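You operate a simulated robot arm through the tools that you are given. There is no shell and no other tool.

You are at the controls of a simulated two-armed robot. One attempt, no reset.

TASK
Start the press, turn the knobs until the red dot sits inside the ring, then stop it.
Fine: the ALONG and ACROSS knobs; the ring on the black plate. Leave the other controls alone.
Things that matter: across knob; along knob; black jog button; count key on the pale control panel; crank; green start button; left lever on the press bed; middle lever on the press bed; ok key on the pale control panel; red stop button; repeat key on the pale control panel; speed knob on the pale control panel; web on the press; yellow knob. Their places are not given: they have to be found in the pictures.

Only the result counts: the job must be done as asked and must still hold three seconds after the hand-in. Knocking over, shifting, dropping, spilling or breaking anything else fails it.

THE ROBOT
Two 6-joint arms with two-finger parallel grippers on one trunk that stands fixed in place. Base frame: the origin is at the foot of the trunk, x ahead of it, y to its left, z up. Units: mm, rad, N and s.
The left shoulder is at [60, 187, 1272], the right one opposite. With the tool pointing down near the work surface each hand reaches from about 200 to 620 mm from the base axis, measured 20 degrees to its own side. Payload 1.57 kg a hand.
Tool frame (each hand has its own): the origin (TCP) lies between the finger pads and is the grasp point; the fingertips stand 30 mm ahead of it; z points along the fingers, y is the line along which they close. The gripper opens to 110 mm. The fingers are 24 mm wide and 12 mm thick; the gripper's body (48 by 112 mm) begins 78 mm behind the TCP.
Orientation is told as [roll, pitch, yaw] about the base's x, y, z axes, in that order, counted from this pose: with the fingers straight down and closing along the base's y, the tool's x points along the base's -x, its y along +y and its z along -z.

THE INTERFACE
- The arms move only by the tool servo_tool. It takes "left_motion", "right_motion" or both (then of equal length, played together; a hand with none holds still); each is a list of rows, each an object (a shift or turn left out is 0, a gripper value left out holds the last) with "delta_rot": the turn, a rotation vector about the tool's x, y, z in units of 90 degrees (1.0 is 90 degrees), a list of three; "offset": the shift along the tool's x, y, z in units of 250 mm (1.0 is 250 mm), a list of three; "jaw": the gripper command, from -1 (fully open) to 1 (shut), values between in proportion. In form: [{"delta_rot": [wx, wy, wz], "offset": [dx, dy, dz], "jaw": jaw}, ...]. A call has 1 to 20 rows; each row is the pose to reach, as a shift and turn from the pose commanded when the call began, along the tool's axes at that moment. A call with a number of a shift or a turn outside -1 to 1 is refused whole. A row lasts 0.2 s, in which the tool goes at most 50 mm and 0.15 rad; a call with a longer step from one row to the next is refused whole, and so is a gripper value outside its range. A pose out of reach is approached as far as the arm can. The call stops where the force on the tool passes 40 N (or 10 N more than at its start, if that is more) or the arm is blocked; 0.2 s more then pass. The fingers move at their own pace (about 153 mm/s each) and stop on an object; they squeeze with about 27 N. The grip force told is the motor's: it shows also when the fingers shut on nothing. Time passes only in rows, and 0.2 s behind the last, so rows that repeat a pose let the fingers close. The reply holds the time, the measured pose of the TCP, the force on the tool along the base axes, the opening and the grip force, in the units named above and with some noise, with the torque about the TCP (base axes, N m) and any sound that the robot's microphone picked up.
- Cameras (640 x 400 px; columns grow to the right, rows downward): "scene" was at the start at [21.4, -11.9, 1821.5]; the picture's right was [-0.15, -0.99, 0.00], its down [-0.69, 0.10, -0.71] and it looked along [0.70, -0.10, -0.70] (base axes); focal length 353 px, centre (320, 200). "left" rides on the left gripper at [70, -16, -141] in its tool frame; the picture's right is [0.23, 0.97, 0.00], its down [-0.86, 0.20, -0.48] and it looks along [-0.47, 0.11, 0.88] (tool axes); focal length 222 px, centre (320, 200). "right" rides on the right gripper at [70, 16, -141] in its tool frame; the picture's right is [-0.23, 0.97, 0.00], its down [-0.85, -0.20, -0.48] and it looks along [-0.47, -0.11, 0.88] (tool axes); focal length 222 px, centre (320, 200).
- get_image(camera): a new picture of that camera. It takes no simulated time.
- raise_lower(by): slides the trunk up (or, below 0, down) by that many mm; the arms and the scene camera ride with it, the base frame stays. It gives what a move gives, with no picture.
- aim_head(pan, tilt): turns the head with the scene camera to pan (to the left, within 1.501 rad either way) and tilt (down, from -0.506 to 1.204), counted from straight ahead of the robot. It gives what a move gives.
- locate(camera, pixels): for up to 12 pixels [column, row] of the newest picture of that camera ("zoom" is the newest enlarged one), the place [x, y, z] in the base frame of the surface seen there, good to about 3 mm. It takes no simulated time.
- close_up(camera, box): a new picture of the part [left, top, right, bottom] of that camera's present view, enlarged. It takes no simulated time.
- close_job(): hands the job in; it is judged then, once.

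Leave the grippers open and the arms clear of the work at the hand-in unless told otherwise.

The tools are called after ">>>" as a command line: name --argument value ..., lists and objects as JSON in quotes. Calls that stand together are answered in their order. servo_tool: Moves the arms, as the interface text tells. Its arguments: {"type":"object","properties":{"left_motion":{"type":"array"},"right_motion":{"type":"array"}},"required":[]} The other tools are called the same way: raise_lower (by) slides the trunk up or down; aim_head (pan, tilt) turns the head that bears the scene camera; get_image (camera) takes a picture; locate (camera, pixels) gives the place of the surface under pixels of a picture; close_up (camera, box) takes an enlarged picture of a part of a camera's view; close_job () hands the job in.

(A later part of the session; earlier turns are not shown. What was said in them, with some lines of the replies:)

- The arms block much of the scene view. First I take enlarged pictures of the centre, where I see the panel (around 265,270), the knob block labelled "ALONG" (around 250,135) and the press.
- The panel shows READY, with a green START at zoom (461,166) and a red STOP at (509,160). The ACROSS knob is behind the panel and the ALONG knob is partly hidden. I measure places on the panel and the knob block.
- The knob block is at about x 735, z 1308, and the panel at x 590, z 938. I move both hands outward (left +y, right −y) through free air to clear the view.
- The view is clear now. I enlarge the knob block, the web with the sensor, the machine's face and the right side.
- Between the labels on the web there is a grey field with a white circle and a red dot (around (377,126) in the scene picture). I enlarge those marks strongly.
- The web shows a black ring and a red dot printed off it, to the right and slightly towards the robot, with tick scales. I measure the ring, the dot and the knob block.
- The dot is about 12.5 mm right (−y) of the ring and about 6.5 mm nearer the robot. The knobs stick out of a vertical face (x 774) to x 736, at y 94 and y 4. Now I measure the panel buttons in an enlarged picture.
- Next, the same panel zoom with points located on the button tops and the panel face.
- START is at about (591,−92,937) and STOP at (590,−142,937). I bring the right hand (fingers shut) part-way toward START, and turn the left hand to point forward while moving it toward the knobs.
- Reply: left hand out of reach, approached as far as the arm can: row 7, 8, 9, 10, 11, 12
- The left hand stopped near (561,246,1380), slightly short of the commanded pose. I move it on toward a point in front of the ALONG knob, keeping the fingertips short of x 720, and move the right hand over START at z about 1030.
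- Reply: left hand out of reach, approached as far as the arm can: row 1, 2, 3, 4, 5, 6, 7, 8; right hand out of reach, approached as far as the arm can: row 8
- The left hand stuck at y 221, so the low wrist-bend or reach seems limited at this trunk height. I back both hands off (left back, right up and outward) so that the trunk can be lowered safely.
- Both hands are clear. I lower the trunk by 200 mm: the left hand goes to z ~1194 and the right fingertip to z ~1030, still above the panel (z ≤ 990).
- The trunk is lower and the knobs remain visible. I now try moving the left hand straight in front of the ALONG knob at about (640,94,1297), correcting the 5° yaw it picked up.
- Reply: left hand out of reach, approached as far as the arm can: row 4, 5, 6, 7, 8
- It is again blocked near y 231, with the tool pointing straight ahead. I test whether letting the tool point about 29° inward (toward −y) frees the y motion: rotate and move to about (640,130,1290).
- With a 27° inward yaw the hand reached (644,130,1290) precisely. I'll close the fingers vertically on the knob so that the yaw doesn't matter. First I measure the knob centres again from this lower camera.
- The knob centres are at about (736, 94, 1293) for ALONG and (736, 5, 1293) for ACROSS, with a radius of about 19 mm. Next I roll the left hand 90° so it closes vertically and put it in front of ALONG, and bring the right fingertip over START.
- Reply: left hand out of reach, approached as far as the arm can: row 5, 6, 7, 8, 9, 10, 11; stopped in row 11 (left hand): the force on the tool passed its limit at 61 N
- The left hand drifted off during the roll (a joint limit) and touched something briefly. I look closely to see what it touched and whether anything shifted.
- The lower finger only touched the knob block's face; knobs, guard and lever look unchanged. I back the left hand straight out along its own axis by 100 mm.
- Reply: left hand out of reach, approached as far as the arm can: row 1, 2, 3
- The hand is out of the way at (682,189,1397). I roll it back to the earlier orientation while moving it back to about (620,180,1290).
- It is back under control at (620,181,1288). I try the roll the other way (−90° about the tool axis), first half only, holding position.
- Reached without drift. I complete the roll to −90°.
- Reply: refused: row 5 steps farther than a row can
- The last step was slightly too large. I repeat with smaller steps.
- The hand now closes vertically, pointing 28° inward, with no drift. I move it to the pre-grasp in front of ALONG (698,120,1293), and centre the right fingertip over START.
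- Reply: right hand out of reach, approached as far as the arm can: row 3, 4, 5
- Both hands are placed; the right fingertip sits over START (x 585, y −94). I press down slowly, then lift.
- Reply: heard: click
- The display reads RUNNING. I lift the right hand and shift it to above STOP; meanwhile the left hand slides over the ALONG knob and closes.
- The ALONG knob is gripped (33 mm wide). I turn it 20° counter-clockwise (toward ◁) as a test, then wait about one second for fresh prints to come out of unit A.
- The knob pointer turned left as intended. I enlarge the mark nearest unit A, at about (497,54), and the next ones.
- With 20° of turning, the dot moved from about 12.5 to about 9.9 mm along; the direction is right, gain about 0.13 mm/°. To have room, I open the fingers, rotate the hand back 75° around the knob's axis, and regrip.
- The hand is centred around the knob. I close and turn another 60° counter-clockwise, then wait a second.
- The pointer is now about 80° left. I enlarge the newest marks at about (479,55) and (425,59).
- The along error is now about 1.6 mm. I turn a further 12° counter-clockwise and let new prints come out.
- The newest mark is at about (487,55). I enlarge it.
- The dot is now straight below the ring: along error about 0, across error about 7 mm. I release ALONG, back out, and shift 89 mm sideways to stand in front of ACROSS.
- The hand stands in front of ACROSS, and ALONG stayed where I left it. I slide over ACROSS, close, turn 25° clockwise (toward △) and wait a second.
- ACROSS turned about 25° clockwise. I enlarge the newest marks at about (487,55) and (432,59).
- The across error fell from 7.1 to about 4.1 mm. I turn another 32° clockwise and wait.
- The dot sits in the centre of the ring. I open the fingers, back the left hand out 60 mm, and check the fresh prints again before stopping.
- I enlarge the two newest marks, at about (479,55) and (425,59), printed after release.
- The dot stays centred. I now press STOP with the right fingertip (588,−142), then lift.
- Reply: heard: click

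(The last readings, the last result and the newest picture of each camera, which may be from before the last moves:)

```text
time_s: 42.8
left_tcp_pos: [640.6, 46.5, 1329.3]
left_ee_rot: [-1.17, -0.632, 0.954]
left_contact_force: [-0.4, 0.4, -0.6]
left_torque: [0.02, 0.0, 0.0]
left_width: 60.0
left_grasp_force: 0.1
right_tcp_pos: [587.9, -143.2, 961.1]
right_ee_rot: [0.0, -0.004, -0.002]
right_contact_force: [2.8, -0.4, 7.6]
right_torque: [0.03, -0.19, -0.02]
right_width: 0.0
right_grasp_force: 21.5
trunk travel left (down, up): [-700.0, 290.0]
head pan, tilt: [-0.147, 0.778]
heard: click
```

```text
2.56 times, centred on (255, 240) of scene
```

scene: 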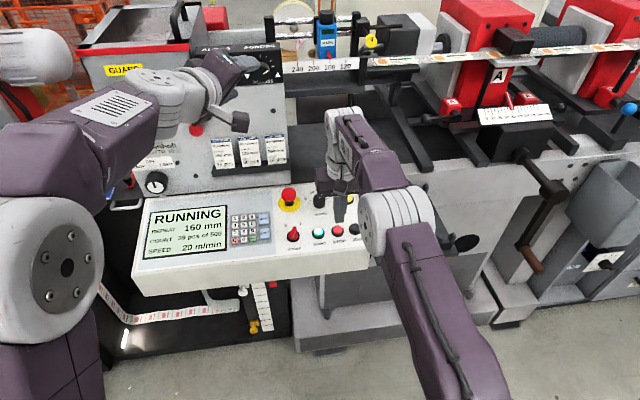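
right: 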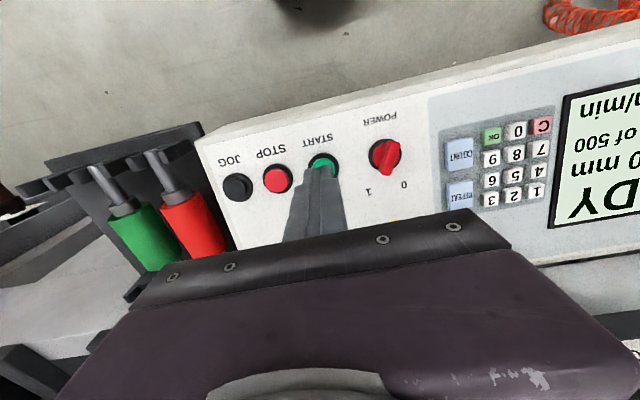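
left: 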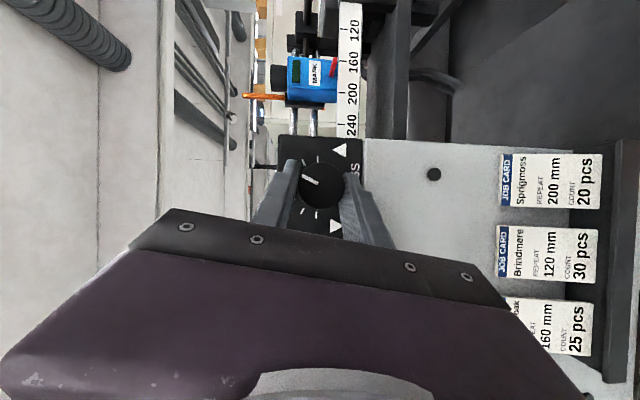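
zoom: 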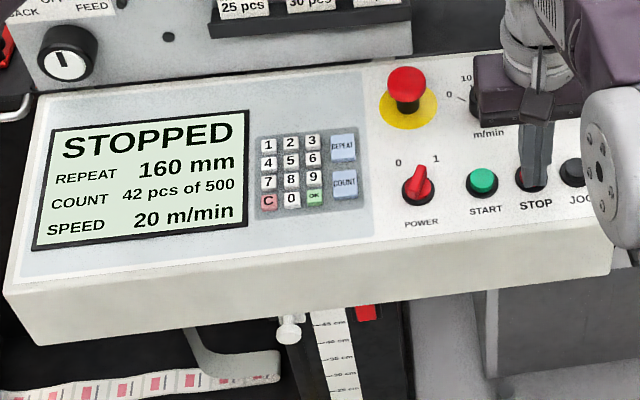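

The display reads STOPPED. I lift the right hand up and away, back the left hand off further, and open both grippers in free space.

>>> servo_tool --left_motion '[{"offset": [0, 0, -0.08]}, {"offset": [0, 0, -0.16]}, {"offset": [0, 0, -0.24]}, {"offset": [0, 0, -0.32]}, {"offset": [0, 0, -0.4]}, {"offset": [0, 0, -0.4], "jaw": -1}, {"offset": [0, 0, -0.4]}, {"offset": [0, 0, -0.4]}]' --right_motion '[{"offset": [0, 0, -0.12]}, {"offset": [0, 0, -0.27]}, {"offset": [0, 0, -0.42]}, {"offset": [0.08, -0.1, -0.55]}, {"offset": [0.16, -0.2, -0.65]}, {"offset": [0.24, -0.3, -0.75], "jaw": -1}, {"offset": [0.32, -0.4, -0.8]}, {"offset": [0.4, -0.5, -0.8]}]'

>>> get_image --camera "scene"

>>> close_up --camera "scene" --box '[360, 0, 560, 125]'

>>> close_up --camera "scene" --box '[80, 0, 320, 150]'

>>> close_up --camera "scene" --box '[130, 180, 380, 300]'

```text
time_s: 44.6
left_tcp_pos: [552.8, 81.5, 1359.6]
left_ee_rot: [-1.169, -0.632, 0.954]
left_contact_force: [-0.4, -0.9, 0.4]
left_torque: [0.01, 0.01, 0.01]
left_width: 109.8
left_grasp_force: 0.0
right_tcp_pos: [533.6, -277.1, 1164.4]
right_ee_rot: [0.002, 0.008, -0.002]
right_contact_force: [0.7, 0.8, -0.9]
right_torque: [0.02, -0.02, -0.01]
right_width: 110.0
right_grasp_force: 0.1
right hand out of reach, approached as far as the arm can: row 3, 5, 6, 7, 8
trunk travel left (down, up): [-700.0, 290.0]
head pan, tilt: [-0.147, 0.778]
```

```text
taken
```

scene: 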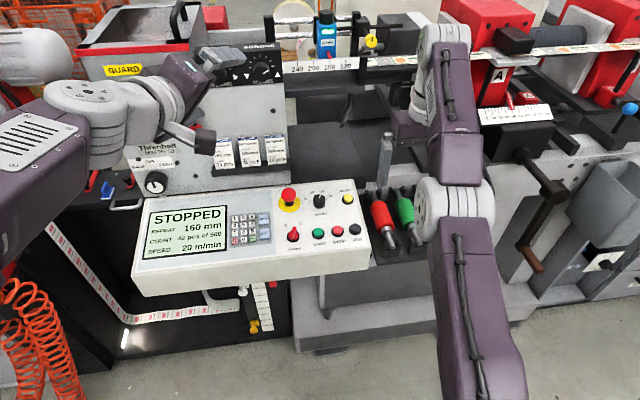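

```text
3.20 times, centred on (460, 62) of scene
```

zoom: 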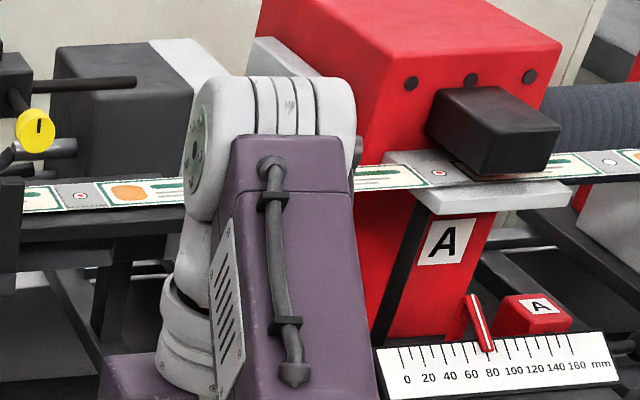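

```text
2.67 times, centred on (200, 75) of scene
```

zoom: 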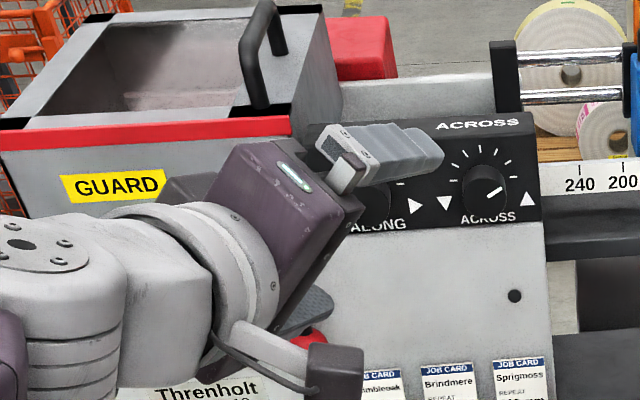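

```text
2.56 times, centred on (255, 240) of scene
```

zoom: 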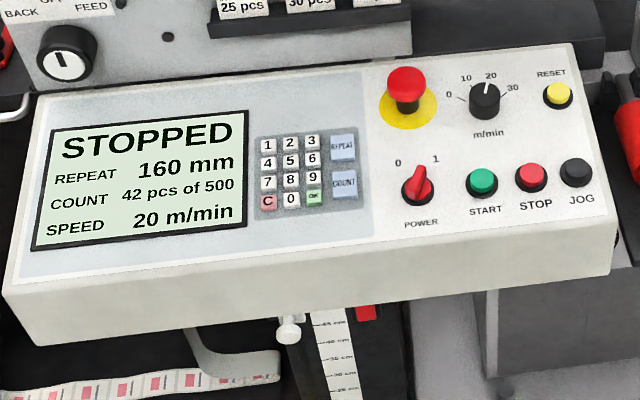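

Press stopped, other controls unchanged. I move the left hand further off to see both knobs, and check the final mark at about (497,54).

>>> servo_tool --left_motion '[{"offset": [-0.08, 0, -0.08]}, {"offset": [-0.16, 0, -0.16]}, {"offset": [-0.24, 0, -0.24]}, {"offset": [-0.32, 0, -0.32]}, {"offset": [-0.4, 0, -0.4]}]'

>>> close_up --camera "scene" --box '[484, 46, 512, 64]'

>>> close_up --camera "scene" --box '[80, 0, 320, 150]'

>>> get_image --camera "scene"

```text
time_s: 45.8
left_tcp_pos: [509.5, 181.7, 1451.0]
left_ee_rot: [-1.169, -0.632, 0.954]
left_contact_force: [0.3, 0.1, 0.6]
left_torque: [0.0, 0.0, 0.0]
left_width: 110.2
left_grasp_force: 0.1
right_tcp_pos: [533.9, -275.1, 1164.7]
right_ee_rot: [0.001, 0.007, -0.002]
right_contact_force: [0.0, -0.5, 0.4]
right_torque: [0.01, 0.02, -0.01]
right_width: 110.0
right_grasp_force: 0.1
trunk travel left (down, up): [-700.0, 290.0]
head pan, tilt: [-0.147, 0.778]
```

```text
16.00 times, centred on (498, 55) of scene
```

zoom: 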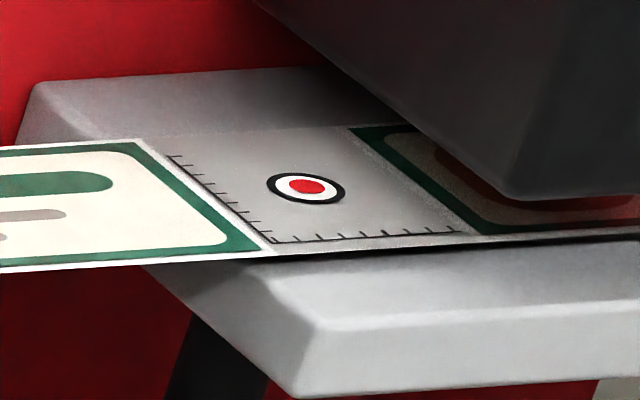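

```text
2.67 times, centred on (200, 75) of scene
```

zoom: 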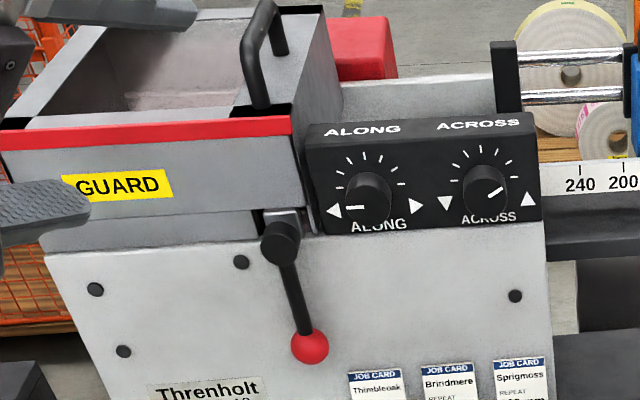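

```text
taken
```

scene: 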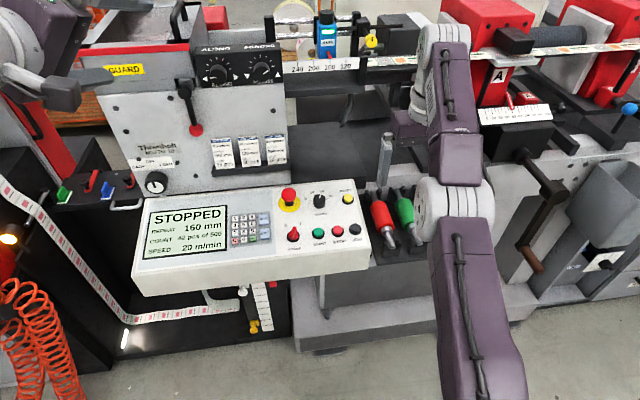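

The press is stopped at 42 pcs and the dot is centred in the ring. Both arms are clear with the grippers open, and nothing else looks changed, so I hand in.

>>> close_job

```text
The job is handed in.
```

The job is handed in: I started the press, set both knobs, and stopped it with the red dot centred in the ring. The display read STOPPED at 42 of 500 pcs.

- **ALONG:** turned about 92° counter-clockwise. This took out roughly 12.5 mm of error.
- **ACROSS:** turned about 57° clockwise. This took out roughly 7 mm.
- **Check:** every mark I checked after letting go of the knobs, up to the last one once stopped, showed the dot in the middle of the ring.

**One contact:** while I was lining up the left hand before the start, its lower finger touched the knob block's face. The call cut out at 61 N. Close-ups afterwards showed the knobs, guard and lever unmoved.

The other controls looked unchanged at the end. Both grippers are open and the arms are clear.
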